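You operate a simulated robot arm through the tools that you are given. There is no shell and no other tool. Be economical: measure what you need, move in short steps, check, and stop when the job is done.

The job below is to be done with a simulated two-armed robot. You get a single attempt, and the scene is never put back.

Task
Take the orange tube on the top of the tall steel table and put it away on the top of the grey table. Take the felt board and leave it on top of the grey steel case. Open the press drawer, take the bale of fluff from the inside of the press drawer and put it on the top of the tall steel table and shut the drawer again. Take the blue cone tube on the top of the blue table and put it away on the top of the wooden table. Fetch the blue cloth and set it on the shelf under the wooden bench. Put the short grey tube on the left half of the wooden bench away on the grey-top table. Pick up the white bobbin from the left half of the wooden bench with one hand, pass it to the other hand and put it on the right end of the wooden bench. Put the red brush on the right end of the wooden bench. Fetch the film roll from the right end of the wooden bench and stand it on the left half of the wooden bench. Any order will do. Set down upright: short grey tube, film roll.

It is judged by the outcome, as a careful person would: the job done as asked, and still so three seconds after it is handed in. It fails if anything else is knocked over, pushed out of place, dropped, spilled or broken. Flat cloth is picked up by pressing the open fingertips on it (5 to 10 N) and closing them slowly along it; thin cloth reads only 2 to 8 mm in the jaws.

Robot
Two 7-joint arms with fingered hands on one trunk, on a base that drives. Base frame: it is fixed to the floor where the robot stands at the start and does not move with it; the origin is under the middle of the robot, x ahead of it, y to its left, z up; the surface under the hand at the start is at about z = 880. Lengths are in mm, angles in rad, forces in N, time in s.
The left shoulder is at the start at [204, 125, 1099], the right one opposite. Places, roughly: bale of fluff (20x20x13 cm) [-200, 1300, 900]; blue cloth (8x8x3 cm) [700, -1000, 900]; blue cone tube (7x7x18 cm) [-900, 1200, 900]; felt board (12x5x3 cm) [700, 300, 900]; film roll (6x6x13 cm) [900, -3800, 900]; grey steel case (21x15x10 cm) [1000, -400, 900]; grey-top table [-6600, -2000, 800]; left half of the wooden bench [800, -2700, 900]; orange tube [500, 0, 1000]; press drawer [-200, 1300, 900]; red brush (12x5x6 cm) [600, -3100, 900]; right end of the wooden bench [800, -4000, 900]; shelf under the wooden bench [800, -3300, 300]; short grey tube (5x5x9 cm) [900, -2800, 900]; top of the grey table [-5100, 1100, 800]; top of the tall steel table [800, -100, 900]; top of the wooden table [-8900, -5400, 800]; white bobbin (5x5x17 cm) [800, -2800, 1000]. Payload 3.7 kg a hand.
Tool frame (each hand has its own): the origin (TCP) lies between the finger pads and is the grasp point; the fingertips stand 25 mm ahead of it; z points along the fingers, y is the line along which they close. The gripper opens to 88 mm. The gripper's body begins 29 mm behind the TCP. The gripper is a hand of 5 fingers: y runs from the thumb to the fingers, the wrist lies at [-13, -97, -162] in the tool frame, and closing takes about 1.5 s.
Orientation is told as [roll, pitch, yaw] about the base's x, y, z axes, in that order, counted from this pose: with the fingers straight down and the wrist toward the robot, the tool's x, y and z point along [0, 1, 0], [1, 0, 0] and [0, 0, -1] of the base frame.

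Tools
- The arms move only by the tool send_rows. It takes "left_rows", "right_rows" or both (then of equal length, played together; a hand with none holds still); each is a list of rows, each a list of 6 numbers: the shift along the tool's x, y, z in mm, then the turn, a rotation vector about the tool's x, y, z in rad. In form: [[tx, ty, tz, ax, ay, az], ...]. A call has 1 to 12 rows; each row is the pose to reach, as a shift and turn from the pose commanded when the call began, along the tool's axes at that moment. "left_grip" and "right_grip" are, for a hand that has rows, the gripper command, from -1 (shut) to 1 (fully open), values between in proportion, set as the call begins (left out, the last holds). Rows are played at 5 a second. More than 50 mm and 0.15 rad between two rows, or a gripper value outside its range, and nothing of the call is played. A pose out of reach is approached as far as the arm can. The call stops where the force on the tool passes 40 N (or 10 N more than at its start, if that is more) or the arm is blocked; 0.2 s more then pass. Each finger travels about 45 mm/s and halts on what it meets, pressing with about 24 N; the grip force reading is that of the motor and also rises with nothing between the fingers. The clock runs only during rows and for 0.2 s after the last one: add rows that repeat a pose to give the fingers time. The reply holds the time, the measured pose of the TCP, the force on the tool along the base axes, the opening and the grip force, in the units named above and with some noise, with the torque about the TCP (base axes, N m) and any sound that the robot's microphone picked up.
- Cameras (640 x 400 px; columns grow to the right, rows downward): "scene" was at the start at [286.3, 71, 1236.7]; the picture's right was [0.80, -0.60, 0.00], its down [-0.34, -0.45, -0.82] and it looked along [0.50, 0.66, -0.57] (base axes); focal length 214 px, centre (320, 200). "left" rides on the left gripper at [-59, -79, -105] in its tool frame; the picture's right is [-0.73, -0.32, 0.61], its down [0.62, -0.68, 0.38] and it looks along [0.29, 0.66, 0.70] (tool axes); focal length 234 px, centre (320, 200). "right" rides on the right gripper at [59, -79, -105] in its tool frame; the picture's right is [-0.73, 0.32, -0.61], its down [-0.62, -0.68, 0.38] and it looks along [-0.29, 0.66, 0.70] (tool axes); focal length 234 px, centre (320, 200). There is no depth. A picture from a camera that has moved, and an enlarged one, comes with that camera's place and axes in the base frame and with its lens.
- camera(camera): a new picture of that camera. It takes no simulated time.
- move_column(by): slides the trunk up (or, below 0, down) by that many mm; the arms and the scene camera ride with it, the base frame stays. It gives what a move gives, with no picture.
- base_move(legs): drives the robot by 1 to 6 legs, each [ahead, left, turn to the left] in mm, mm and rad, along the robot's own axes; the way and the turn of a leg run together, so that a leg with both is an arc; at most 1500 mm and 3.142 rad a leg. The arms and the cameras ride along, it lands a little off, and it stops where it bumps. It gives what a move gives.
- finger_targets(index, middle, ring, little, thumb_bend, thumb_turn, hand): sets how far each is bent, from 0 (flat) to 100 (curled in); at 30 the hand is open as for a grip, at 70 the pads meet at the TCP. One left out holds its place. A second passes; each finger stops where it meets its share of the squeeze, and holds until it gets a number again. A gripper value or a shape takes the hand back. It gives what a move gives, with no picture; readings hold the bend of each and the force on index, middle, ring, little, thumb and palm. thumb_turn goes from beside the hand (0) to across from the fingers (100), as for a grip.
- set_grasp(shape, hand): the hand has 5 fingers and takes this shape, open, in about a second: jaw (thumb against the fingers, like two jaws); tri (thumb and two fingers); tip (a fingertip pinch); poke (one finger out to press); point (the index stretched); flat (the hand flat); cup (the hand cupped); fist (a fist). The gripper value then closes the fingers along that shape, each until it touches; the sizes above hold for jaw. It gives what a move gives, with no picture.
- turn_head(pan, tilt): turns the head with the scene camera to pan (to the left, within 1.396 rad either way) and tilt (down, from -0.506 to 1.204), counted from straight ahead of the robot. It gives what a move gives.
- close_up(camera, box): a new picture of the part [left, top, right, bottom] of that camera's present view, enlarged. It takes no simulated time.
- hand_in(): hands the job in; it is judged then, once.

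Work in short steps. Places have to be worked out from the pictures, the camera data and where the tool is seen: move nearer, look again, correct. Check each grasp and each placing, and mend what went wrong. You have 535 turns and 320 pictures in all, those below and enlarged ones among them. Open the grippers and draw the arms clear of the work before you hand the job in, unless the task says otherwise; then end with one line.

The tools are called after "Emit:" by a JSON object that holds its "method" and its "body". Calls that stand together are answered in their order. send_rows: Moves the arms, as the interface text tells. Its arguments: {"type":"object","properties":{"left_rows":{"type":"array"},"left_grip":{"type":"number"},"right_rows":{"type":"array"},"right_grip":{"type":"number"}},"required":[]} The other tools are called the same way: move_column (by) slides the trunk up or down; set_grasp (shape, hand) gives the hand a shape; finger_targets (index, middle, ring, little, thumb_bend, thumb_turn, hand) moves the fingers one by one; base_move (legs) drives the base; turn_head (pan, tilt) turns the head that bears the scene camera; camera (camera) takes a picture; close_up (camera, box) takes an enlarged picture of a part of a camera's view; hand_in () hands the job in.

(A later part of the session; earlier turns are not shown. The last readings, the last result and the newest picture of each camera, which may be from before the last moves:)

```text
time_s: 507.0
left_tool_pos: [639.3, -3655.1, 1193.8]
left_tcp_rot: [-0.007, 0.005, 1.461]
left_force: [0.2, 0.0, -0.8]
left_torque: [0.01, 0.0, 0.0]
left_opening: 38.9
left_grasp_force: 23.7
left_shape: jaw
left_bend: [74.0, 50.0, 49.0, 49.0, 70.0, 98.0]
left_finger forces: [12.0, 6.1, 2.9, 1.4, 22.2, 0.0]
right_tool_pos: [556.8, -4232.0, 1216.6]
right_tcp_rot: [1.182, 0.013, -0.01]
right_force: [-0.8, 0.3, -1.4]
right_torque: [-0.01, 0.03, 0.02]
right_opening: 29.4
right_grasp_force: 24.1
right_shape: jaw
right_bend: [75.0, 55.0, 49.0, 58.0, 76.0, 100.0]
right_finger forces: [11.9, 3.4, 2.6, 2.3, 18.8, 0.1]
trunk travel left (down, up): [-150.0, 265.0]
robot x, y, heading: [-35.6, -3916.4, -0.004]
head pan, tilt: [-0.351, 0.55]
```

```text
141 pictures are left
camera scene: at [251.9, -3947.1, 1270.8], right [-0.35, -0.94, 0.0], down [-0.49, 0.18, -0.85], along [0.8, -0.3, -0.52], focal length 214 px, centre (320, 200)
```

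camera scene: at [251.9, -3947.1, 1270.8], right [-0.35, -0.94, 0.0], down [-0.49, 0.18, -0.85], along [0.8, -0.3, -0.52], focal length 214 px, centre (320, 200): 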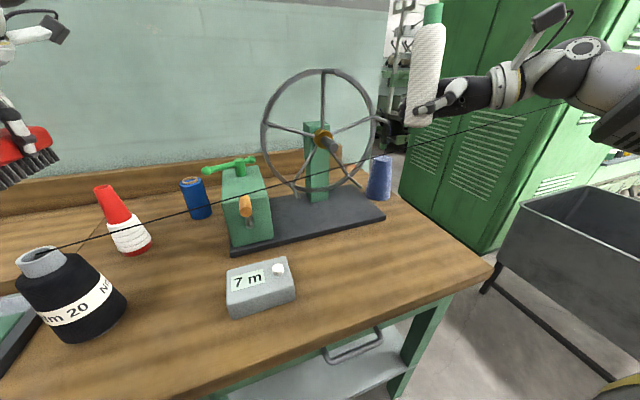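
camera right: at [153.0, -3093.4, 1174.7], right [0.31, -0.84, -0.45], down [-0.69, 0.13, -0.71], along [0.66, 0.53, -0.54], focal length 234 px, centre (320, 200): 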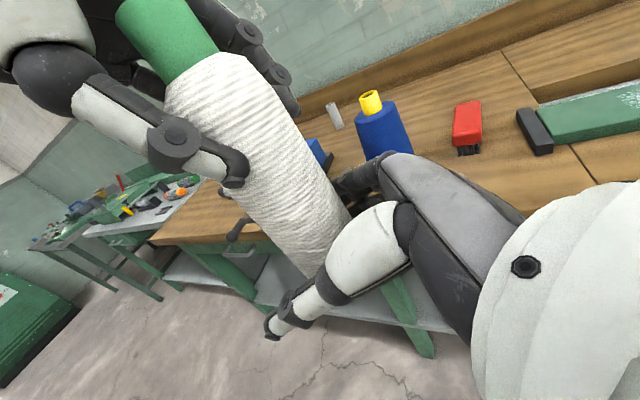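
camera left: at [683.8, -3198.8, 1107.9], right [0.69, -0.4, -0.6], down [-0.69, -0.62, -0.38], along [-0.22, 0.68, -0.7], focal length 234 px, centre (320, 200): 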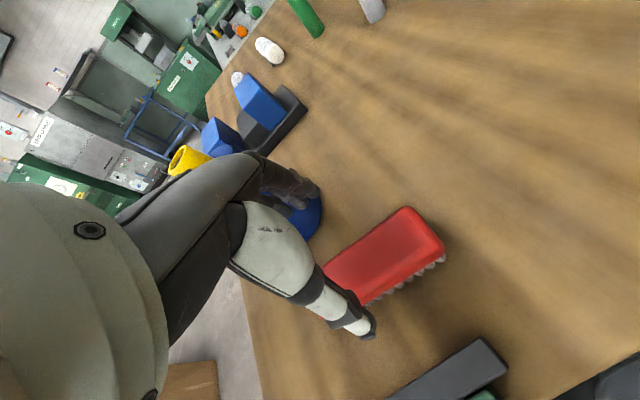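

A thin dark thread seems to run from the black cone toward the reel and beyond. I zoom to see where it goes before lowering anything.

Emit:
{"method": "close_up", "body": {"camera": "scene", "box": [30, 120, 330, 300]}}

Emit:
{"method": "close_up", "body": {"camera": "scene", "box": [300, 40, 640, 240]}}

```text
2.13 times, centred on (180, 210) of scene
camera zoom: at [251.9, -3947.1, 1270.8], right [-0.35, -0.94, 0.0], down [-0.49, 0.18, -0.85], along [0.8, -0.3, -0.52], focal length 458 px, centre (619, 179)
```

zoom: 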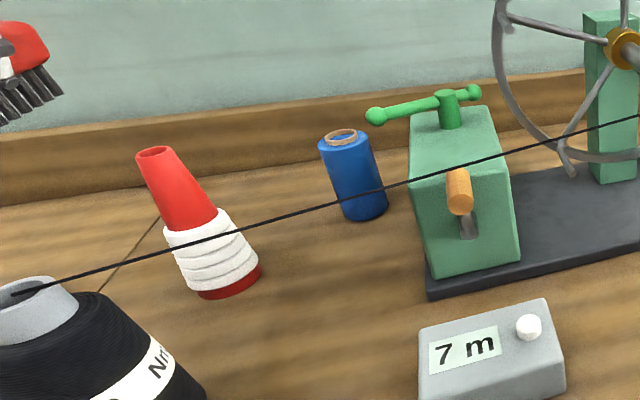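

```text
1.88 times, centred on (470, 140) of scene
camera zoom: at [251.9, -3947.1, 1270.8], right [-0.35, -0.94, 0.0], down [-0.49, 0.18, -0.85], along [0.8, -0.3, -0.52], focal length 404 px, centre (38, 313)
```

zoom: 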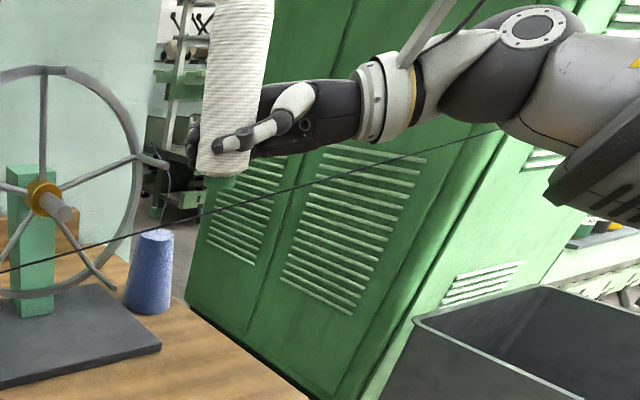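

The thread passes well to the right of the bench end. I look further right to find where it ends.

Emit:
{"method": "turn_head", "body": {"pan": -1.0, "tilt": 0.3}}

Emit:
{"method": "camera", "body": {"camera": "scene"}}

Emit:
{"method": "camera", "body": {"camera": "right"}}

```text
time_s: 508.1
left_tool_pos: [640.1, -3654.5, 1193.6]
left_tcp_rot: [-0.006, 0.006, 1.461]
left_force: [0.0, -0.1, -0.7]
left_torque: [0.02, 0.0, -0.02]
left_opening: 39.2
left_grasp_force: 24.4
left_shape: jaw
left_bend: [74.0, 50.0, 49.0, 49.0, 70.0, 98.0]
left_finger forces: [11.9, 6.0, 2.9, 1.4, 22.2, 0.1]
right_tool_pos: [556.7, -4233.1, 1217.0]
right_tcp_rot: [1.18, 0.014, -0.011]
right_force: [-0.9, 0.4, -1.0]
right_torque: [0.0, -0.01, 0.05]
right_opening: 29.6
right_grasp_force: 23.6
right_shape: jaw
right_bend: [75.0, 55.0, 49.0, 58.0, 76.0, 100.0]
right_finger forces: [11.8, 3.4, 2.7, 2.4, 18.6, 0.0]
trunk travel left (down, up): [-150.0, 265.0]
robot x, y, heading: [-39.1, -3913.4, -0.0]
head pan, tilt: [-1.0, 0.3]
```

```text
138 pictures are left
camera scene: at [218.0, -3994.8, 1293.7], right [-0.84, -0.54, 0.0], down [-0.16, 0.25, -0.96], along [0.51, -0.81, -0.3], focal length 214 px, centre (320, 200)
```

scene: 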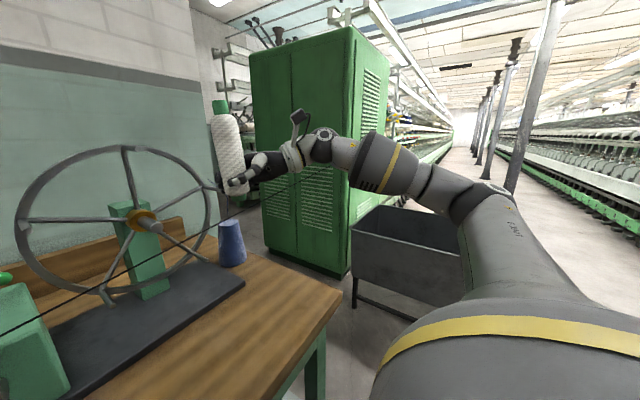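

```text
137 pictures are left
camera right: at [477.5, -4306.0, 1311.2], right [0.31, -0.84, -0.45], down [-0.69, 0.13, -0.71], along [0.66, 0.53, -0.54], focal length 234 px, centre (320, 200)
```

right: 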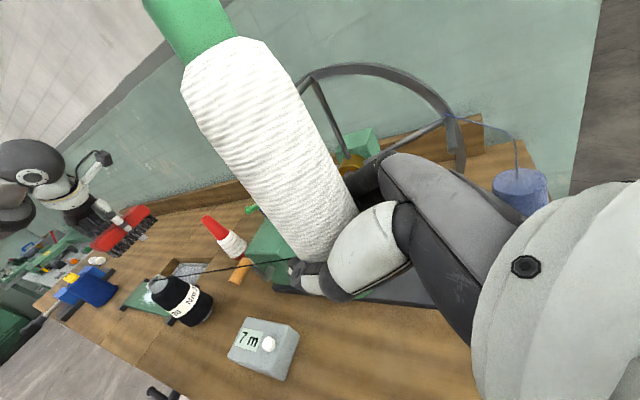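

Combining the views, the thread runs from the black cone toward the right beyond the bench at about x 600–670, z 1050–1090, so I keep everything in front of it. I back up 60 mm to place the bobbin at x ≈ 495 and lower it.

Emit:
{"method": "base_move", "body": {"legs": [[-60, 0, 0]]}}

Emit:
{"method": "turn_head", "body": {"pan": -0.5, "tilt": 0.6}}

Emit:
{"method": "send_rows", "body": {"right_rows": [[-42, 0, 17, 0, 0, 0], [-84, 0, 34, 0, 0, 0], [-126, 0, 51, 0, 0, 0], [-168, 0, 69, 0, 0, 0], [-205, 0, 84, 0, 0, 0]]}}

Emit:
{"method": "camera", "body": {"camera": "scene"}}

```text
time_s: 509.0
left_tool_pos: [579.3, -3656.0, 1193.5]
left_tcp_rot: [-0.006, 0.006, 1.458]
left_force: [-0.1, 0.0, -0.3]
left_torque: [0.02, -0.03, 0.0]
left_opening: 39.6
left_grasp_force: 24.1
left_shape: jaw
left_bend: [74.0, 50.0, 49.0, 49.0, 70.0, 98.0]
left_finger forces: [11.9, 6.0, 2.8, 1.4, 22.2, 0.0]
right_tool_pos: [495.7, -4233.5, 1216.4]
right_tcp_rot: [1.182, 0.013, -0.013]
right_force: [0.6, -0.4, -1.2]
right_torque: [-0.02, -0.01, -0.03]
right_opening: 29.2
right_grasp_force: 24.0
right_shape: jaw
right_bend: [75.0, 55.0, 49.0, 58.0, 76.0, 100.0]
right_finger forces: [11.9, 3.4, 2.6, 2.3, 18.8, 0.0]
trunk travel left (down, up): [-150.0, 265.0]
robot x, y, heading: [-96.8, -3916.9, -0.005]
head pan, tilt: [-1.0, 0.3]
```

```text
time_s: 510.0
left_tool_pos: [579.6, -3656.3, 1193.1]
left_tcp_rot: [-0.008, 0.005, 1.461]
left_force: [-0.4, 0.8, -1.2]
left_torque: [-0.01, 0.04, -0.01]
left_opening: 38.9
left_grasp_force: 24.2
left_shape: jaw
left_bend: [74.0, 50.0, 49.0, 49.0, 70.0, 98.0]
left_finger forces: [11.8, 6.1, 2.8, 1.5, 22.1, 0.0]
right_tool_pos: [497.9, -4233.6, 1215.7]
right_tcp_rot: [1.181, 0.012, -0.012]
right_force: [0.4, 0.3, -0.5]
right_torque: [0.01, 0.0, 0.01]
right_opening: 29.6
right_grasp_force: 24.6
right_shape: jaw
right_bend: [75.0, 55.0, 49.0, 58.0, 76.0, 100.0]
right_finger forces: [11.8, 3.4, 2.4, 2.5, 18.7, 0.0]
trunk travel left (down, up): [-150.0, 265.0]
robot x, y, heading: [-100.9, -3911.4, -0.008]
head pan, tilt: [-0.499, 0.6]
```

```text
time_s: 511.2
left_tool_pos: [580.8, -3655.3, 1194.4]
left_tcp_rot: [-0.007, 0.004, 1.461]
left_force: [0.4, 0.8, -1.3]
left_torque: [0.03, 0.01, 0.02]
left_opening: 39.0
left_grasp_force: 24.2
left_shape: jaw
left_bend: [74.0, 50.0, 49.0, 49.0, 70.0, 98.0]
left_finger forces: [11.9, 6.1, 2.8, 1.4, 22.3, 0.0]
right_tool_pos: [495.3, -4232.4, 992.0]
right_tcp_rot: [1.182, 0.01, -0.012]
right_force: [0.7, -0.5, -0.9]
right_torque: [0.0, 0.0, -0.01]
right_opening: 29.3
right_grasp_force: 23.8
right_shape: jaw
right_bend: [75.0, 55.0, 49.0, 58.0, 76.0, 100.0]
right_finger forces: [12.1, 3.4, 2.5, 2.4, 18.7, 0.1]
trunk travel left (down, up): [-150.0, 265.0]
robot x, y, heading: [-98.0, -3914.5, -0.011]
head pan, tilt: [-0.499, 0.6]
```

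```text
136 pictures are left
camera scene: at [186.4, -3958.8, 1266.1], right [-0.48, -0.88, 0.0], down [-0.5, 0.27, -0.82], along [0.72, -0.4, -0.57], focal length 214 px, centre (320, 200)
```

scene: 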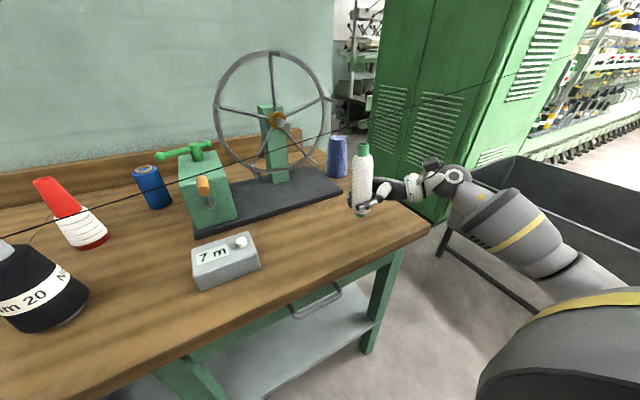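

The thread is clearly behind and above. I lower the bobbin to the bench slowly.

Emit:
{"method": "send_rows", "body": {"right_rows": [[-25, 0, 10, 0, 0, 0], [-45, 0, 18, 0, 0, 0], [-51, 0, 21, 0, 0, 0], [-56, 0, 23, 0, 0, 0]]}}

Emit:
{"method": "close_up", "body": {"camera": "scene", "box": [300, 110, 460, 250]}}

```text
time_s: 512.2
left_tool_pos: [580.7, -3655.4, 1194.3]
left_tcp_rot: [-0.006, 0.005, 1.46]
left_force: [0.5, 0.0, -2.2]
left_torque: [0.01, 0.02, 0.0]
left_opening: 39.1
left_grasp_force: 23.8
left_shape: jaw
left_bend: [74.0, 50.0, 49.0, 49.0, 70.0, 98.0]
left_finger forces: [12.0, 6.2, 2.8, 1.4, 22.2, 0.0]
right_tool_pos: [493.7, -4234.7, 934.7]
right_tcp_rot: [1.179, 0.012, -0.012]
right_force: [-1.3, -0.7, -1.1]
right_torque: [0.04, -0.02, 0.0]
right_opening: 29.6
right_grasp_force: 24.0
right_shape: jaw
right_bend: [75.0, 55.0, 49.0, 58.0, 76.0, 100.0]
right_finger forces: [12.0, 3.4, 2.5, 2.4, 18.8, 0.0]
trunk travel left (down, up): [-150.0, 265.0]
robot x, y, heading: [-98.1, -3916.7, -0.004]
head pan, tilt: [-0.499, 0.6]
```

```text
2.86 times, centred on (380, 180) of scene
camera zoom: at [186.0, -3958.7, 1266.2], right [-0.48, -0.88, 0.0], down [-0.49, 0.27, -0.82], along [0.72, -0.4, -0.57], focal length 613 px, centre (149, 257)
```

zoom: 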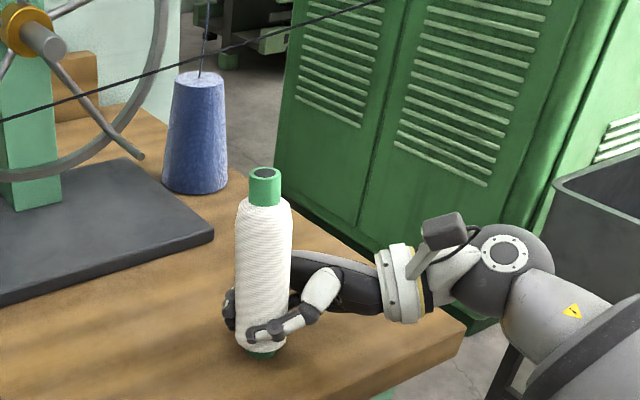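

Emit:
{"method": "send_rows", "body": {"right_rows": [[-3, 0, 1, 0, 0, 0], [-6, 0, 2, 0, 0, 0], [-9, 0, 4, 0, 0, 0], [-12, 0, 5, 0, 0, 0]]}}

Emit:
{"method": "close_up", "body": {"camera": "scene", "box": [340, 170, 420, 240]}}

```text
time_s: 513.2
left_tool_pos: [580.2, -3655.7, 1194.9]
left_tcp_rot: [-0.009, 0.005, 1.461]
left_force: [0.3, -0.4, -1.0]
left_torque: [-0.02, 0.02, 0.02]
left_opening: 39.2
left_grasp_force: 23.7
left_shape: jaw
left_bend: [74.0, 50.0, 49.0, 49.0, 70.0, 98.0]
left_finger forces: [11.9, 6.1, 2.8, 1.4, 22.1, 0.0]
right_tool_pos: [492.3, -4233.9, 923.7]
right_tcp_rot: [1.182, 0.009, -0.013]
right_force: [-0.2, 0.2, 4.3]
right_torque: [-0.01, -0.04, 0.04]
right_opening: 29.5
right_grasp_force: 24.1
right_shape: jaw
right_bend: [75.0, 55.0, 49.0, 58.0, 76.0, 100.0]
right_finger forces: [12.1, 3.5, 2.6, 1.8, 18.9, 0.0]
trunk travel left (down, up): [-150.0, 265.0]
robot x, y, heading: [-101.5, -3914.1, -0.006]
head pan, tilt: [-0.499, 0.6]
```

```text
5.71 times, centred on (380, 205) of scene
camera zoom: at [185.3, -3958.4, 1266.6], right [-0.48, -0.88, 0.0], down [-0.49, 0.27, -0.83], along [0.72, -0.4, -0.56], focal length 1226 px, centre (-23, 171)
```

zoom: 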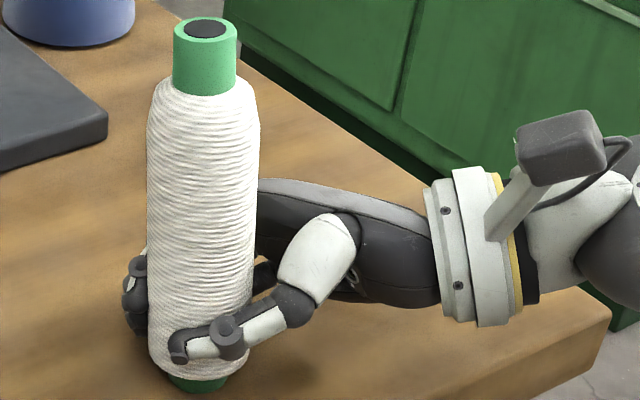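

The bobbin stands on the bench (contact 4 N). I open gradually and withdraw to the right.

Emit:
{"method": "send_rows", "body": {"right_rows": [[0, 0, 0, 0, 0, 0], [0, 0, 0, 0, 0, 0], [0, 0, 0, 0, 0, 0]], "right_grip": 0.0}}

Emit:
{"method": "send_rows", "body": {"right_rows": [[0, 0, 0, 0, 0, 0], [0, 0, 0, 0, 0, 0], [0, 0, 0, 0, 0, 0], [0, 0, 0, 0, 0, 0], [0, 0, -30, 0, 0, 0], [0, 0, -70, 0, 0, 0], [0, 0, -110, 0, 0, 0], [20, 0, -150, 0, 0, 0]], "right_grip": 1}}

Emit:
{"method": "camera", "body": {"camera": "scene"}}

```text
time_s: 514.0
left_tool_pos: [580.4, -3656.9, 1193.4]
left_tcp_rot: [-0.006, 0.006, 1.461]
left_force: [-0.6, 0.7, -1.3]
left_torque: [0.03, -0.01, 0.03]
left_opening: 39.1
left_grasp_force: 24.3
left_shape: jaw
left_bend: [74.0, 50.0, 49.0, 49.0, 70.0, 98.0]
left_finger forces: [12.0, 6.1, 2.8, 1.4, 22.1, 0.1]
right_tool_pos: [492.8, -4232.8, 921.7]
right_tcp_rot: [1.181, 0.012, -0.012]
right_force: [1.6, 0.2, -0.9]
right_torque: [-0.03, 0.0, -0.01]
right_opening: 43.5
right_grasp_force: 0.2
right_shape: jaw
right_bend: [74.0, 45.0, 41.0, 41.0, 70.0, 100.0]
right_finger forces: [0.0, 0.1, 0.0, 0.1, 0.0, 0.1]
trunk travel left (down, up): [-150.0, 265.0]
robot x, y, heading: [-99.6, -3915.8, -0.004]
head pan, tilt: [-0.499, 0.6]
```

```text
time_s: 515.8
left_tool_pos: [579.7, -3656.0, 1194.3]
left_tcp_rot: [-0.01, 0.006, 1.461]
left_force: [0.9, -0.3, -1.4]
left_torque: [0.01, -0.01, 0.03]
left_opening: 39.2
left_grasp_force: 24.2
left_shape: jaw
left_bend: [74.0, 50.0, 49.0, 49.0, 70.0, 98.0]
left_finger forces: [11.8, 6.2, 2.8, 1.4, 22.2, 0.0]
right_tool_pos: [491.7, -4361.1, 998.1]
right_tcp_rot: [1.181, 0.009, -0.012]
right_force: [-0.6, 0.7, 0.2]
right_torque: [0.0, 0.01, -0.02]
right_opening: 87.6
right_grasp_force: 0.1
right_shape: jaw
right_bend: [30.0, 30.0, 30.0, 30.0, 30.0, 98.0]
right_finger forces: [0.0, 0.0, 0.1, 0.1, 0.0, 0.0]
trunk travel left (down, up): [-150.0, 265.0]
robot x, y, heading: [-94.9, -3917.4, -0.003]
head pan, tilt: [-0.499, 0.6]
```

```text
133 pictures are left
camera scene: at [185.4, -3958.6, 1266.5], right [-0.48, -0.88, 0.0], down [-0.49, 0.27, -0.83], along [0.72, -0.4, -0.56], focal length 214 px, centre (320, 200)
```

scene: 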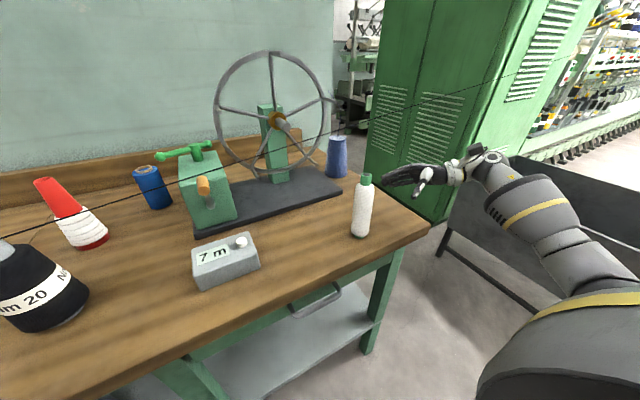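

The bobbin stands on the right end. I return the right hand to neutral while rising, then shift so the brush comes over (490, −3815), between the black cone and the grey block.

Emit:
{"method": "send_rows", "body": {"right_rows": [[20, 0, -10, 0, -0.13, 0], [40, 0, -20, 0, -0.26, 0], [60, 0, -30, 0, -0.4, 0], [80, 0, -40, 0, -0.53, 0], [100, 0, -50, 0, -0.66, 0], [120, 0, -50, 0, -0.79, 0], [140, 0, -50, 0, -0.92, 0], [160, 0, -50, 0, -1.05, 0], [180, 0, -50, 0, -1.18, 0]]}}

Emit:
{"method": "base_move", "body": {"legs": [[-90, 0, 0], [0, -160, 0]]}}

Emit:
{"method": "turn_head", "body": {"pan": 0.3, "tilt": 0.6}}

Emit:
{"method": "camera", "body": {"camera": "scene"}}

```text
time_s: 517.8
left_tool_pos: [580.1, -3653.6, 1194.4]
left_tcp_rot: [-0.007, 0.003, 1.461]
left_force: [0.1, -0.2, -1.9]
left_torque: [0.01, 0.02, 0.01]
left_opening: 39.1
left_grasp_force: 24.0
left_shape: jaw
left_bend: [74.0, 50.0, 49.0, 49.0, 70.0, 98.0]
left_finger forces: [12.0, 6.1, 2.8, 1.4, 22.2, 0.1]
right_tool_pos: [497.0, -4341.4, 1183.6]
right_tcp_rot: [-0.001, 0.014, -0.014]
right_force: [1.0, -0.7, -0.1]
right_torque: [0.03, 0.02, -0.02]
right_opening: 87.5
right_grasp_force: 0.1
right_shape: jaw
right_bend: [30.0, 30.0, 30.0, 30.0, 30.0, 98.0]
right_finger forces: [0.0, 0.0, 0.0, 0.0, 0.0, 0.0]
trunk travel left (down, up): [-150.0, 265.0]
robot x, y, heading: [-97.0, -3915.0, -0.003]
head pan, tilt: [-0.499, 0.6]
```

```text
time_s: 520.5
left_tool_pos: [491.5, -3818.1, 1194.7]
left_tcp_rot: [-0.007, 0.004, 1.459]
left_force: [-1.0, -0.5, -0.5]
left_torque: [-0.02, 0.01, -0.01]
left_opening: 39.0
left_grasp_force: 23.9
left_shape: jaw
left_bend: [74.0, 50.0, 49.0, 49.0, 70.0, 98.0]
left_finger forces: [12.0, 6.1, 2.7, 1.4, 22.2, 0.0]
right_tool_pos: [406.1, -4503.8, 1183.3]
right_tcp_rot: [0.003, 0.013, -0.012]
right_force: [0.0, -0.3, 0.1]
right_torque: [0.01, 0.0, -0.01]
right_opening: 87.6
right_grasp_force: 0.0
right_shape: jaw
right_bend: [30.0, 30.0, 30.0, 30.0, 30.0, 98.0]
right_finger forces: [0.1, 0.0, 0.0, 0.0, 0.0, 0.0]
trunk travel left (down, up): [-150.0, 265.0]
robot x, y, heading: [-188.4, -4075.2, -0.004]
head pan, tilt: [-0.499, 0.6]
```

```text
time_s: 521.6
left_tool_pos: [491.1, -3816.9, 1194.5]
left_tcp_rot: [-0.007, 0.005, 1.461]
left_force: [0.2, 0.8, -1.2]
left_torque: [-0.01, 0.03, 0.01]
left_opening: 39.1
left_grasp_force: 23.6
left_shape: jaw
left_bend: [74.0, 50.0, 49.0, 49.0, 70.0, 98.0]
left_finger forces: [11.9, 6.1, 2.8, 1.3, 22.3, 0.0]
right_tool_pos: [407.2, -4504.1, 1182.5]
right_tcp_rot: [0.002, 0.013, -0.013]
right_force: [0.2, -0.2, -0.8]
right_torque: [0.02, 0.0, 0.02]
right_opening: 87.8
right_grasp_force: 0.0
right_shape: jaw
right_bend: [30.0, 30.0, 30.0, 30.0, 30.0, 98.0]
right_finger forces: [0.0, 0.0, 0.0, 0.0, 0.0, 0.0]
trunk travel left (down, up): [-150.0, 265.0]
robot x, y, heading: [-189.7, -4078.7, -0.004]
head pan, tilt: [0.3, 0.6]
```

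```text
132 pictures are left
camera scene: at [103.0, -4051.8, 1266.3], right [0.29, -0.96, 0.0], down [-0.54, -0.16, -0.83], along [0.79, 0.24, -0.56], focal length 214 px, centre (320, 200)
```

scene: 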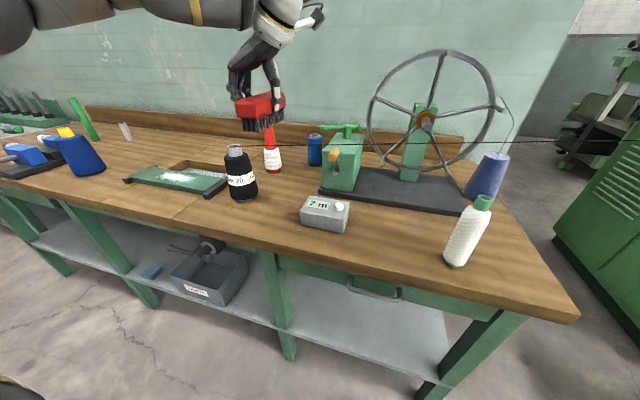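

The gap between black cone (edge y ≈ −3712) and grey block (y ≈ −3864) is centred at −3788; I shift 28 mm left and lower the brush.

Emit:
{"method": "send_rows", "body": {"left_rows": [[0, 14, 40, 0, 0, 0], [0, 28, 85, 0, 0, 0], [0, 28, 130, 0, 0, 0], [0, 28, 175, 0, 0, 0], [0, 28, 215, 0, 0, 0]]}}

Emit:
{"method": "close_up", "body": {"camera": "scene", "box": [190, 80, 390, 260]}}

```text
time_s: 522.9
left_tool_pos: [496.9, -3792.1, 975.7]
left_tcp_rot: [-0.007, 0.005, 1.458]
left_force: [0.4, 0.1, -1.0]
left_torque: [-0.02, -0.03, -0.01]
left_opening: 38.9
left_grasp_force: 24.3
left_shape: jaw
left_bend: [74.0, 50.0, 49.0, 50.0, 70.0, 98.0]
left_finger forces: [11.9, 6.1, 2.8, 1.4, 22.1, 0.0]
right_tool_pos: [407.0, -4503.1, 1182.8]
right_tcp_rot: [0.003, 0.015, -0.013]
right_force: [0.6, 0.7, -1.0]
right_torque: [0.0, 0.01, 0.02]
right_opening: 87.5
right_grasp_force: 0.1
right_shape: jaw
right_bend: [30.0, 30.0, 30.0, 30.0, 30.0, 98.0]
right_finger forces: [0.1, 0.0, 0.0, 0.1, 0.0, 0.0]
trunk travel left (down, up): [-150.0, 265.0]
robot x, y, heading: [-183.7, -4075.5, -0.001]
head pan, tilt: [0.3, 0.6]
```

```text
2.22 times, centred on (290, 170) of scene
camera zoom: at [103.8, -4051.7, 1266.0], right [0.29, -0.96, 0.0], down [-0.54, -0.16, -0.82], along [0.79, 0.24, -0.57], focal length 477 px, centre (387, 267)
```

zoom: 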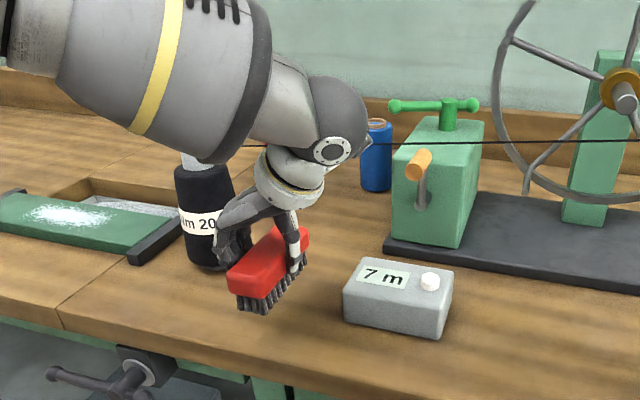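

Emit:
{"method": "send_rows", "body": {"left_rows": [[0, 2, 20, 0, 0, 0], [0, 3, 36, 0, 0, 0], [0, 3, 42, 0, 0, 0], [0, 3, 47, 0, 0, 0], [0, 3, 51, 0, 0, 0]]}}

Emit:
{"method": "close_up", "body": {"camera": "scene", "box": [190, 80, 390, 260]}}

```text
time_s: 524.0
left_tool_pos: [494.9, -3788.3, 927.6]
left_tcp_rot: [-0.006, 0.004, 1.459]
left_force: [-0.2, 0.4, -1.2]
left_torque: [-0.02, 0.0, 0.01]
left_opening: 39.0
left_grasp_force: 24.3
left_shape: jaw
left_bend: [74.0, 50.0, 49.0, 50.0, 70.0, 98.0]
left_finger forces: [11.9, 6.0, 2.8, 1.4, 22.1, 0.0]
right_tool_pos: [406.3, -4503.1, 1183.4]
right_tcp_rot: [0.002, 0.012, -0.012]
right_force: [0.0, 0.3, -0.4]
right_torque: [0.0, -0.03, 0.0]
right_opening: 87.8
right_grasp_force: 0.0
right_shape: jaw
right_bend: [30.0, 30.0, 30.0, 30.0, 30.0, 98.0]
right_finger forces: [0.0, 0.0, 0.0, 0.1, 0.0, 0.0]
trunk travel left (down, up): [-150.0, 265.0]
robot x, y, heading: [-187.5, -4079.9, -0.004]
head pan, tilt: [0.3, 0.6]
```

```text
2.22 times, centred on (290, 170) of scene
camera zoom: at [103.0, -4051.7, 1266.2], right [0.29, -0.96, 0.0], down [-0.54, -0.16, -0.82], along [0.79, 0.24, -0.57], focal length 477 px, centre (387, 267)
```

zoom: 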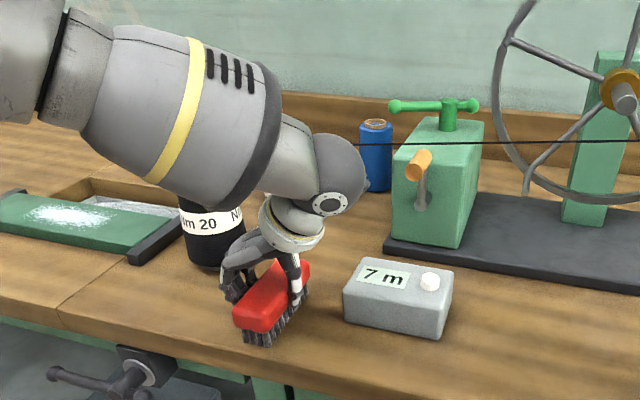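

Emit:
{"method": "send_rows", "body": {"left_rows": [[0, 0, 2, 0, 0, 0], [0, 0, 4, 0, 0, 0], [0, 0, 6, 0, 0, 0]]}}

```text
time_s: 524.9
left_tool_pos: [495.5, -3788.1, 925.7]
left_tcp_rot: [-0.014, 0.002, 1.46]
left_force: [-0.8, 1.3, 14.2]
left_torque: [-0.03, 0.07, -0.04]
left_opening: 39.3
left_grasp_force: 24.4
left_shape: jaw
left_bend: [74.0, 50.0, 49.0, 49.0, 70.0, 98.0]
left_finger forces: [12.7, 7.1, 3.3, 1.8, 23.8, 0.0]
right_tool_pos: [403.0, -4505.1, 1184.4]
right_tcp_rot: [0.001, 0.009, -0.011]
right_force: [-0.6, 0.0, 0.2]
right_torque: [-0.02, 0.03, 0.03]
right_opening: 87.8
right_grasp_force: 0.1
right_shape: jaw
right_bend: [30.0, 30.0, 30.0, 30.0, 30.0, 98.0]
right_finger forces: [0.0, 0.1, 0.0, 0.0, 0.0, 0.0]
trunk travel left (down, up): [-150.0, 265.0]
robot x, y, heading: [-186.6, -4073.2, -0.001]
head pan, tilt: [0.3, 0.6]
```

The brush is down. I ease up, open to about 66 mm, and rise straight up.

Emit:
{"method": "send_rows", "body": {"left_rows": [[0, 0, -3, 0, 0, 0], [0, 0, -3, 0, 0, 0], [0, 0, -3, 0, 0, 0], [0, 0, -3, 0, 0, 0], [0, 0, -20, 0, 0, 0], [0, 0, -60, 0, 0, 0], [0, 0, -105, 0, 0, 0], [0, 0, -150, 0, 0, 0], [0, 0, -195, 0, 0, 0]], "left_grip": 0.5}}

Emit:
{"method": "camera", "body": {"camera": "scene"}}

```text
time_s: 526.9
left_tool_pos: [492.6, -3786.2, 1120.5]
left_tcp_rot: [-0.008, 0.005, 1.461]
left_force: [-0.5, 0.1, 0.7]
left_torque: [0.02, 0.0, -0.01]
left_opening: 65.4
left_grasp_force: 0.0
left_shape: jaw
left_bend: [27.0, 36.0, 33.0, 34.0, 54.0, 99.0]
left_finger forces: [0.1, 0.1, 0.1, 0.0, 0.0, 0.1]
right_tool_pos: [405.8, -4503.9, 1184.2]
right_tcp_rot: [0.002, 0.011, -0.012]
right_force: [0.4, -0.6, -0.1]
right_torque: [0.02, -0.02, 0.0]
right_opening: 87.8
right_grasp_force: 0.1
right_shape: jaw
right_bend: [30.0, 30.0, 30.0, 30.0, 30.0, 98.0]
right_finger forces: [0.1, 0.0, 0.0, 0.0, 0.0, 0.0]
trunk travel left (down, up): [-150.0, 265.0]
robot x, y, heading: [-187.4, -4079.5, -0.007]
head pan, tilt: [0.3, 0.6]
```

```text
129 pictures are left
camera scene: at [102.1, -4051.9, 1266.6], right [0.29, -0.96, 0.0], down [-0.54, -0.16, -0.83], along [0.79, 0.24, -0.56], focal length 214 px, centre (320, 200)
```

scene: 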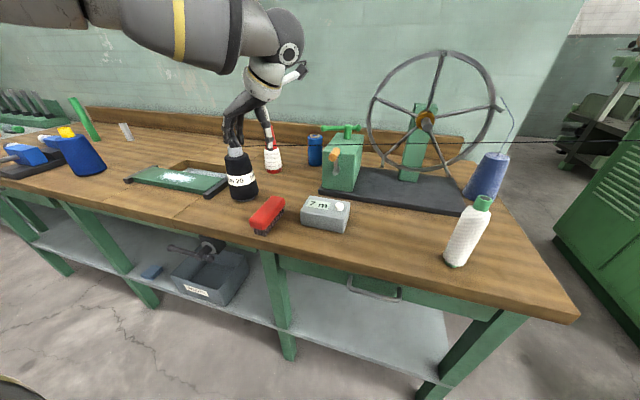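

The brush lies on the right end. Next the film roll with the right hand, from the left so the forearm avoids the reel's lever. I neutralise and raise the left hand, back off, shift left, and raise the trunk so the forearm passes high over the thread.

Emit:
{"method": "send_rows", "body": {"left_rows": [[0, 0, -20, 0, 0, 0.14], [0, 0, -40, 0, 0, 0.28], [0, 0, -60, 0, 0, 0.42], [0, 0, -80, 0, 0, 0.56], [0, 0, -80, 0, 0, 0.7], [0, 0, -80, 0, 0, 0.84], [0, 0, -80, 0, 0, 0.98], [0, 0, -80, 0, 0, 1.12], [0, 0, -80, 0, 0, 1.26], [0, 0, -80, 0, 0, 1.4], [0, 0, -80, 0, 0, 1.46]], "left_grip": 1}}

Emit:
{"method": "base_move", "body": {"legs": [[-150, 0, 0], [0, 515, 0]]}}

Emit:
{"method": "move_column", "body": {"by": 200}}

Emit:
{"method": "turn_head", "body": {"pan": -0.2, "tilt": 0.6}}

Emit:
{"method": "camera", "body": {"camera": "scene"}}

```text
time_s: 529.2
left_tool_pos: [494.2, -3785.7, 1197.9]
left_tcp_rot: [-0.004, -0.008, -0.002]
left_force: [-0.3, -0.4, 0.1]
left_torque: [0.04, 0.0, -0.01]
left_opening: 87.7
left_grasp_force: 0.0
left_shape: jaw
left_bend: [30.0, 30.0, 30.0, 30.0, 30.0, 98.0]
left_finger forces: [0.0, 0.1, 0.0, 0.0, 0.1, 0.0]
right_tool_pos: [405.8, -4502.7, 1182.5]
right_tcp_rot: [0.001, 0.011, -0.01]
right_force: [-0.2, -0.2, -0.8]
right_torque: [0.04, -0.01, 0.0]
right_opening: 87.6
right_grasp_force: 0.1
right_shape: jaw
right_bend: [30.0, 30.0, 30.0, 30.0, 30.0, 98.0]
right_finger forces: [0.0, 0.1, 0.1, 0.0, 0.0, 0.0]
trunk travel left (down, up): [-150.0, 265.0]
robot x, y, heading: [-184.3, -4079.5, -0.01]
head pan, tilt: [0.3, 0.6]
```

```text
time_s: 535.2
left_tool_pos: [342.8, -3272.3, 1197.2]
left_tcp_rot: [-0.003, -0.006, 0.005]
left_force: [0.6, 0.1, 0.5]
left_torque: [-0.03, -0.01, -0.03]
left_opening: 87.6
left_grasp_force: 0.0
left_shape: jaw
left_bend: [30.0, 30.0, 30.0, 30.0, 30.0, 98.0]
left_finger forces: [0.1, 0.0, 0.0, 0.0, 0.0, 0.0]
right_tool_pos: [258.0, -3991.2, 1182.9]
right_tcp_rot: [0.002, 0.012, -0.006]
right_force: [-0.3, -0.2, 0.1]
right_torque: [0.0, -0.01, -0.05]
right_opening: 87.5
right_grasp_force: 0.0
right_shape: jaw
right_bend: [30.0, 30.0, 30.0, 30.0, 30.0, 98.0]
right_finger forces: [0.0, 0.0, 0.1, 0.1, 0.1, 0.0]
trunk travel left (down, up): [-150.0, 265.0]
robot x, y, heading: [-336.4, -3569.7, -0.003]
head pan, tilt: [0.3, 0.6]
```

```text
time_s: 537.4
left_tool_pos: [343.4, -3273.3, 1396.6]
left_tcp_rot: [-0.006, -0.005, 0.006]
left_force: [-0.4, 0.1, -0.5]
left_torque: [-0.02, -0.03, -0.01]
left_opening: 87.7
left_grasp_force: 0.0
left_shape: jaw
left_bend: [30.0, 30.0, 30.0, 30.0, 30.0, 98.0]
left_finger forces: [0.1, 0.0, 0.0, 0.1, 0.0, 0.0]
right_tool_pos: [258.3, -3993.3, 1381.8]
right_tcp_rot: [0.002, 0.013, -0.007]
right_force: [0.3, -0.5, -0.1]
right_torque: [-0.01, 0.03, 0.0]
right_opening: 87.9
right_grasp_force: 0.1
right_shape: jaw
right_bend: [30.0, 30.0, 30.0, 30.0, 30.0, 98.0]
right_finger forces: [0.1, 0.0, 0.1, 0.1, 0.0, 0.0]
trunk travel left (down, up): [-350.0, 65.0]
robot x, y, heading: [-335.3, -3567.5, 0.003]
head pan, tilt: [0.3, 0.6]
```

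```text
time_s: 538.3
left_tool_pos: [342.7, -3275.1, 1396.6]
left_tcp_rot: [-0.005, -0.006, 0.004]
left_force: [-0.7, -0.4, 0.5]
left_torque: [0.02, 0.02, -0.03]
left_opening: 87.8
left_grasp_force: 0.1
left_shape: jaw
left_bend: [30.0, 30.0, 30.0, 30.0, 30.0, 98.0]
left_finger forces: [0.0, 0.0, 0.0, 0.0, 0.0, 0.0]
right_tool_pos: [257.6, -3991.5, 1382.8]
right_tcp_rot: [0.002, 0.011, -0.007]
right_force: [-0.4, 0.9, 1.2]
right_torque: [0.0, 0.01, 0.02]
right_opening: 87.4
right_grasp_force: 0.0
right_shape: jaw
right_bend: [30.0, 30.0, 30.0, 30.0, 30.0, 98.0]
right_finger forces: [0.0, 0.0, 0.0, 0.0, 0.1, 0.1]
trunk travel left (down, up): [-350.0, 65.0]
robot x, y, heading: [-336.9, -3568.4, 0.005]
head pan, tilt: [-0.201, 0.6]
```

```text
128 pictures are left
camera scene: at [-208.2, -3584.6, 1477.8], right [-0.2, -0.98, 0.0], down [-0.55, 0.11, -0.83], along [0.81, -0.16, -0.56], focal length 214 px, centre (320, 200)
```

scene: 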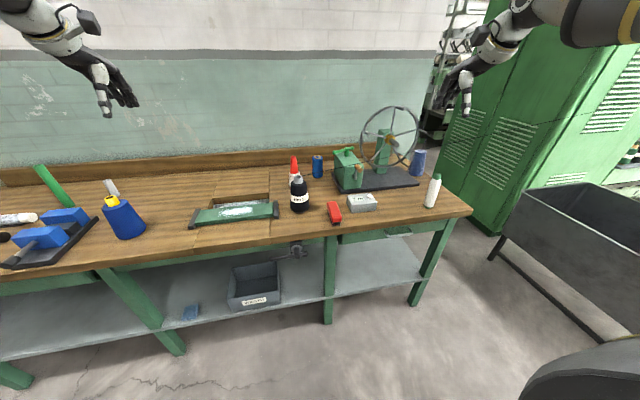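

The film roll stands free behind. I move up to the bench with both hands high, then bring the right hand over the roll.

Emit:
{"method": "base_move", "body": {"legs": [[365, 0, 0]]}}

Emit:
{"method": "send_rows", "body": {"right_rows": [[35, 30, 20, 0, 0, 0.04], [70, 60, 40, 0, 0, 0.08], [105, 90, 60, 0, 0, 0.12], [140, 120, 80, 0, 0, 0.16], [170, 150, 100, 0, 0, 0.2], [195, 180, 120, 0, 0, 0.2], [200, 215, 140, 0, 0, 0.2], [200, 250, 160, 0, 0, 0.2]]}}

Emit:
{"method": "camera", "body": {"camera": "right"}}

Emit:
{"method": "camera", "body": {"camera": "scene"}}

```text
time_s: 540.6
left_tool_pos: [707.3, -3273.1, 1396.9]
left_tcp_rot: [-0.005, -0.006, 0.005]
left_force: [-0.1, -0.4, 0.0]
left_torque: [0.0, 0.0, -0.01]
left_opening: 87.7
left_grasp_force: 0.3
left_shape: jaw
left_bend: [30.0, 30.0, 30.0, 30.0, 30.0, 98.0]
left_finger forces: [0.1, 0.1, 0.0, 0.1, 0.0, 0.1]
right_tool_pos: [622.8, -3991.2, 1383.5]
right_tcp_rot: [0.0, 0.01, -0.007]
right_force: [0.0, -0.1, 0.3]
right_torque: [-0.01, -0.02, -0.04]
right_opening: 87.6
right_grasp_force: 0.0
right_shape: jaw
right_bend: [30.0, 30.0, 30.0, 30.0, 30.0, 98.0]
right_finger forces: [0.0, 0.0, 0.0, 0.1, 0.1, 0.0]
trunk travel left (down, up): [-350.0, 65.0]
robot x, y, heading: [24.5, -3569.0, 0.005]
head pan, tilt: [-0.201, 0.6]
```

```text
refused: row 1 steps farther than a row can; nothing moved
```

```text
127 pictures are left
camera right: at [544.9, -3930.7, 1487.9], right [0.33, -0.73, 0.6], down [-0.69, -0.62, -0.38], along [0.65, -0.29, -0.7], focal length 234 px, centre (320, 200)
```

right: 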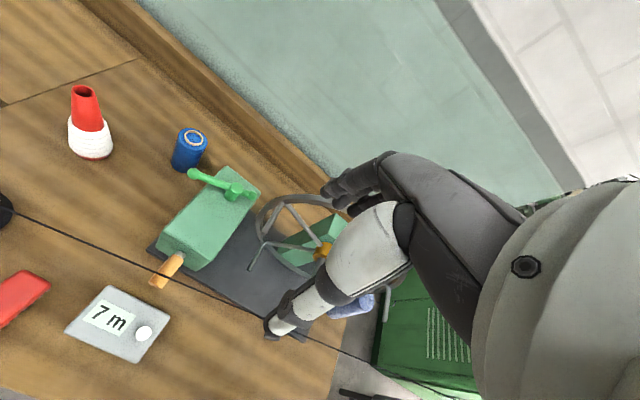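

```text
126 pictures are left
camera scene: at [155.9, -3584.4, 1477.8], right [-0.2, -0.98, 0.0], down [-0.55, 0.11, -0.82], along [0.81, -0.16, -0.57], focal length 214 px, centre (320, 200)
```

scene: 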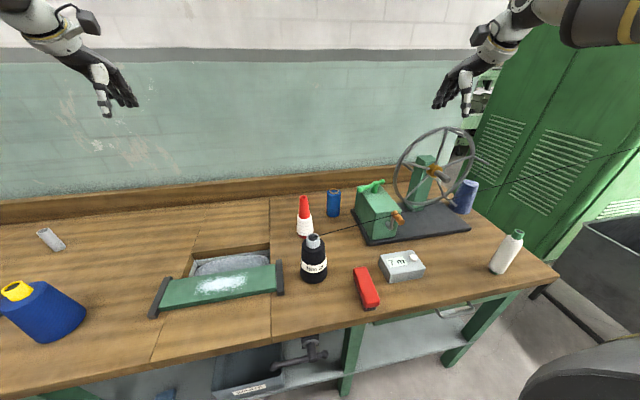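

The roll is at (885, −3792). I resend the approach with shorter steps.

Emit:
{"method": "send_rows", "body": {"right_rows": [[28, 25, 8, 0, 0, 0.04], [56, 50, 16, 0, 0, 0.08], [84, 78, 24, 0, 0, 0.12], [112, 108, 32, 0, 0, 0.16], [140, 138, 44, 0, 0, 0.2], [165, 170, 60, 0, 0, 0.2], [185, 203, 80, 0, 0, 0.2], [197, 235, 105, 0, 0, 0.2], [199, 262, 140, 0, 0, 0.2], [199, 262, 185, 0, 0, 0.2]]}}

Emit:
{"method": "camera", "body": {"camera": "right"}}

Emit:
{"method": "camera", "body": {"camera": "scene"}}

```text
time_s: 542.8
left_tool_pos: [706.4, -3273.0, 1396.9]
left_tcp_rot: [-0.005, -0.007, 0.005]
left_force: [0.0, 0.2, -0.5]
left_torque: [0.02, 0.03, -0.02]
left_opening: 87.6
left_grasp_force: 0.0
left_shape: jaw
left_bend: [30.0, 30.0, 30.0, 30.0, 30.0, 98.0]
left_finger forces: [0.0, 0.0, 0.0, 0.0, 0.1, 0.1]
right_tool_pos: [740.6, -3838.0, 1225.5]
right_tcp_rot: [0.0, 0.01, -0.207]
right_force: [-0.3, -0.8, -0.5]
right_torque: [-0.01, -0.04, 0.0]
right_opening: 87.9
right_grasp_force: 0.1
right_shape: jaw
right_bend: [30.0, 30.0, 30.0, 30.0, 30.0, 98.0]
right_finger forces: [0.0, 0.1, 0.0, 0.0, 0.0, 0.0]
right hand out of reach, approached as far as the arm can: row 5, 6, 7, 8, 9, 10
trunk travel left (down, up): [-350.0, 65.0]
robot x, y, heading: [25.4, -3566.8, -0.001]
head pan, tilt: [-0.201, 0.6]
```

```text
125 pictures are left
camera right: at [676.1, -3763.6, 1330.4], right [0.17, -0.78, 0.6], down [-0.8, -0.47, -0.38], along [0.58, -0.42, -0.7], focal length 234 px, centre (320, 200)
```

right: 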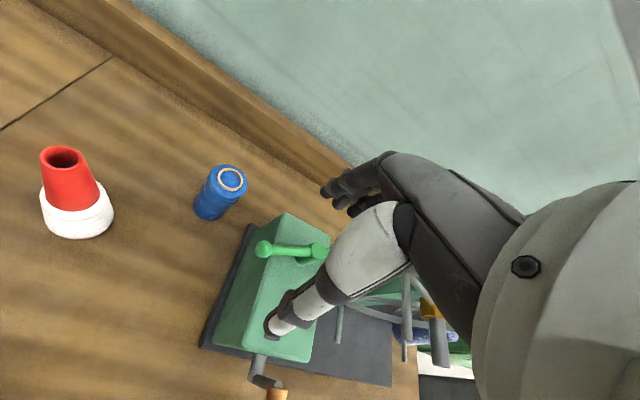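

```text
124 pictures are left
camera scene: at [155.6, -3584.4, 1477.8], right [-0.2, -0.98, 0.0], down [-0.55, 0.11, -0.83], along [0.81, -0.16, -0.56], focal length 214 px, centre (320, 200)
```

scene: 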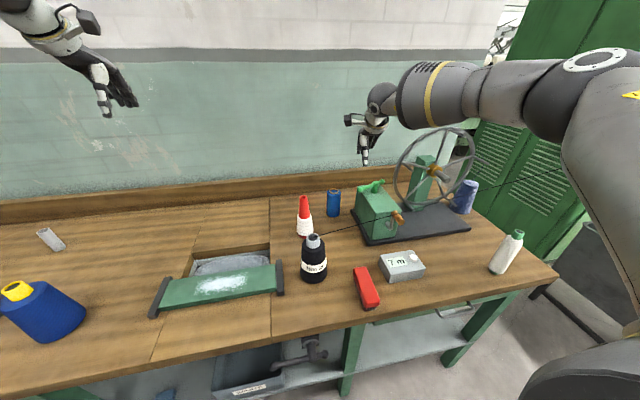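

The raised trunk shortens the reach. I move the hand left, away from the lever, then lower the trunk 120 mm and reach on.

Emit:
{"method": "send_rows", "body": {"right_rows": [[28, -6, 0, 0, 0, 0], [57, -12, 0, 0, 0, 0]]}}

Emit:
{"method": "move_column", "body": {"by": -110}}

Emit:
{"method": "send_rows", "body": {"right_rows": [[0, 40, -15, 0, 0, 0], [-3, 80, -20, 0, 0, 0], [-6, 115, -20, 0, 0, 0], [-8, 150, -20, 0, 0, 0]]}}

Emit:
{"method": "camera", "body": {"camera": "right"}}

Emit:
{"method": "camera", "body": {"camera": "scene"}}

```text
time_s: 543.4
left_tool_pos: [706.5, -3272.7, 1398.5]
left_tcp_rot: [-0.005, -0.008, 0.005]
left_force: [0.2, -1.0, -0.6]
left_torque: [-0.04, 0.01, 0.02]
left_opening: 88.0
left_grasp_force: 0.0
left_shape: jaw
left_bend: [30.0, 30.0, 30.0, 30.0, 30.0, 98.0]
left_finger forces: [0.1, 0.0, 0.0, 0.0, 0.0, 0.0]
right_tool_pos: [720.9, -3786.8, 1231.5]
right_tcp_rot: [0.0, 0.01, -0.208]
right_force: [0.4, 0.9, -0.7]
right_torque: [0.02, -0.02, 0.04]
right_opening: 87.9
right_grasp_force: 0.1
right_shape: jaw
right_bend: [30.0, 30.0, 30.0, 30.0, 30.0, 98.0]
right_finger forces: [0.0, 0.0, 0.1, 0.0, 0.1, 0.0]
right hand out of reach, approached as far as the arm can: row 1, 2
trunk travel left (down, up): [-350.0, 65.0]
robot x, y, heading: [26.2, -3566.8, -0.004]
head pan, tilt: [-0.201, 0.6]
```

```text
time_s: 544.9
left_tool_pos: [704.9, -3272.7, 1290.3]
left_tcp_rot: [-0.005, -0.009, 0.004]
left_force: [-0.2, 0.3, 0.3]
left_torque: [0.0, -0.03, 0.02]
left_opening: 87.4
left_grasp_force: 0.1
left_shape: jaw
left_bend: [30.0, 30.0, 30.0, 30.0, 30.0, 98.0]
left_finger forces: [0.1, 0.0, 0.0, 0.1, 0.0, 0.0]
right_tool_pos: [719.3, -3789.6, 1124.5]
right_tcp_rot: [0.002, 0.008, -0.208]
right_force: [-0.7, 0.1, 0.4]
right_torque: [-0.02, 0.01, 0.02]
right_opening: 87.7
right_grasp_force: 0.0
right_shape: jaw
right_bend: [30.0, 30.0, 30.0, 30.0, 30.0, 98.0]
right_finger forces: [0.1, 0.0, 0.1, 0.0, 0.0, 0.1]
trunk travel left (down, up): [-240.0, 175.0]
robot x, y, heading: [22.4, -3568.3, 0.008]
head pan, tilt: [-0.201, 0.6]
```

```text
time_s: 545.9
left_tool_pos: [706.0, -3273.2, 1288.2]
left_tcp_rot: [-0.006, -0.007, 0.005]
left_force: [-0.1, -0.1, 0.4]
left_torque: [-0.02, -0.01, -0.03]
left_opening: 87.6
left_grasp_force: 0.1
left_shape: jaw
left_bend: [30.0, 30.0, 30.0, 30.0, 30.0, 98.0]
left_finger forces: [0.0, 0.0, 0.0, 0.0, 0.1, 0.0]
right_tool_pos: [813.6, -3839.8, 1137.7]
right_tcp_rot: [-0.002, 0.012, -0.208]
right_force: [0.7, 0.1, -0.3]
right_torque: [-0.01, 0.0, -0.02]
right_opening: 87.8
right_grasp_force: 0.1
right_shape: jaw
right_bend: [30.0, 30.0, 30.0, 30.0, 30.0, 98.0]
right_finger forces: [0.0, 0.0, 0.0, 0.0, 0.0, 0.1]
right hand out of reach, approached as far as the arm can: row 3, 4
trunk travel left (down, up): [-240.0, 175.0]
robot x, y, heading: [26.9, -3568.4, -0.002]
head pan, tilt: [-0.201, 0.6]
```

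```text
123 pictures are left
camera right: at [749.1, -3766.7, 1242.7], right [0.17, -0.78, 0.6], down [-0.8, -0.47, -0.37], along [0.57, -0.42, -0.7], focal length 234 px, centre (320, 200)
```

right: 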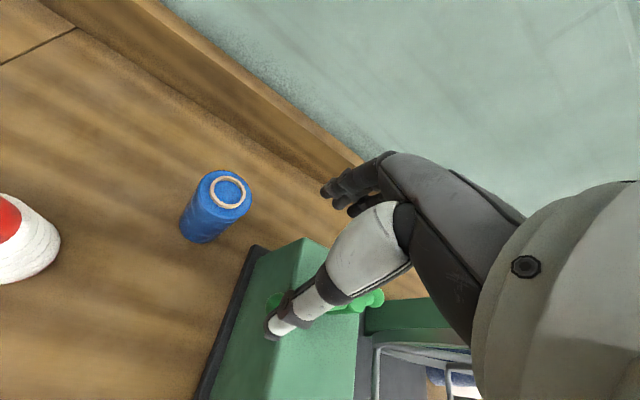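

```text
122 pictures are left
camera scene: at [223.9, -3584.5, 1364.6], right [-0.2, -0.98, 0.0], down [-0.55, 0.11, -0.82], along [0.81, -0.16, -0.57], focal length 214 px, centre (320, 200)
```

scene: 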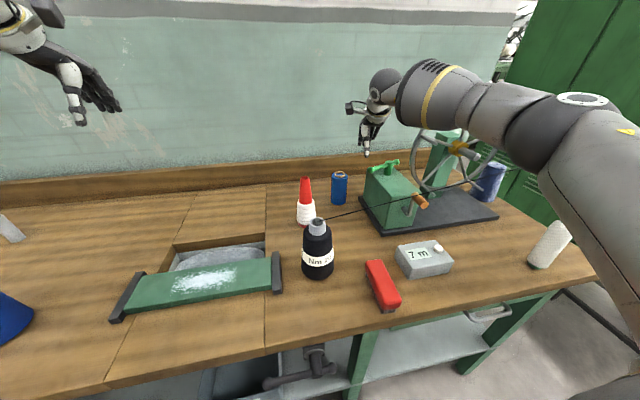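

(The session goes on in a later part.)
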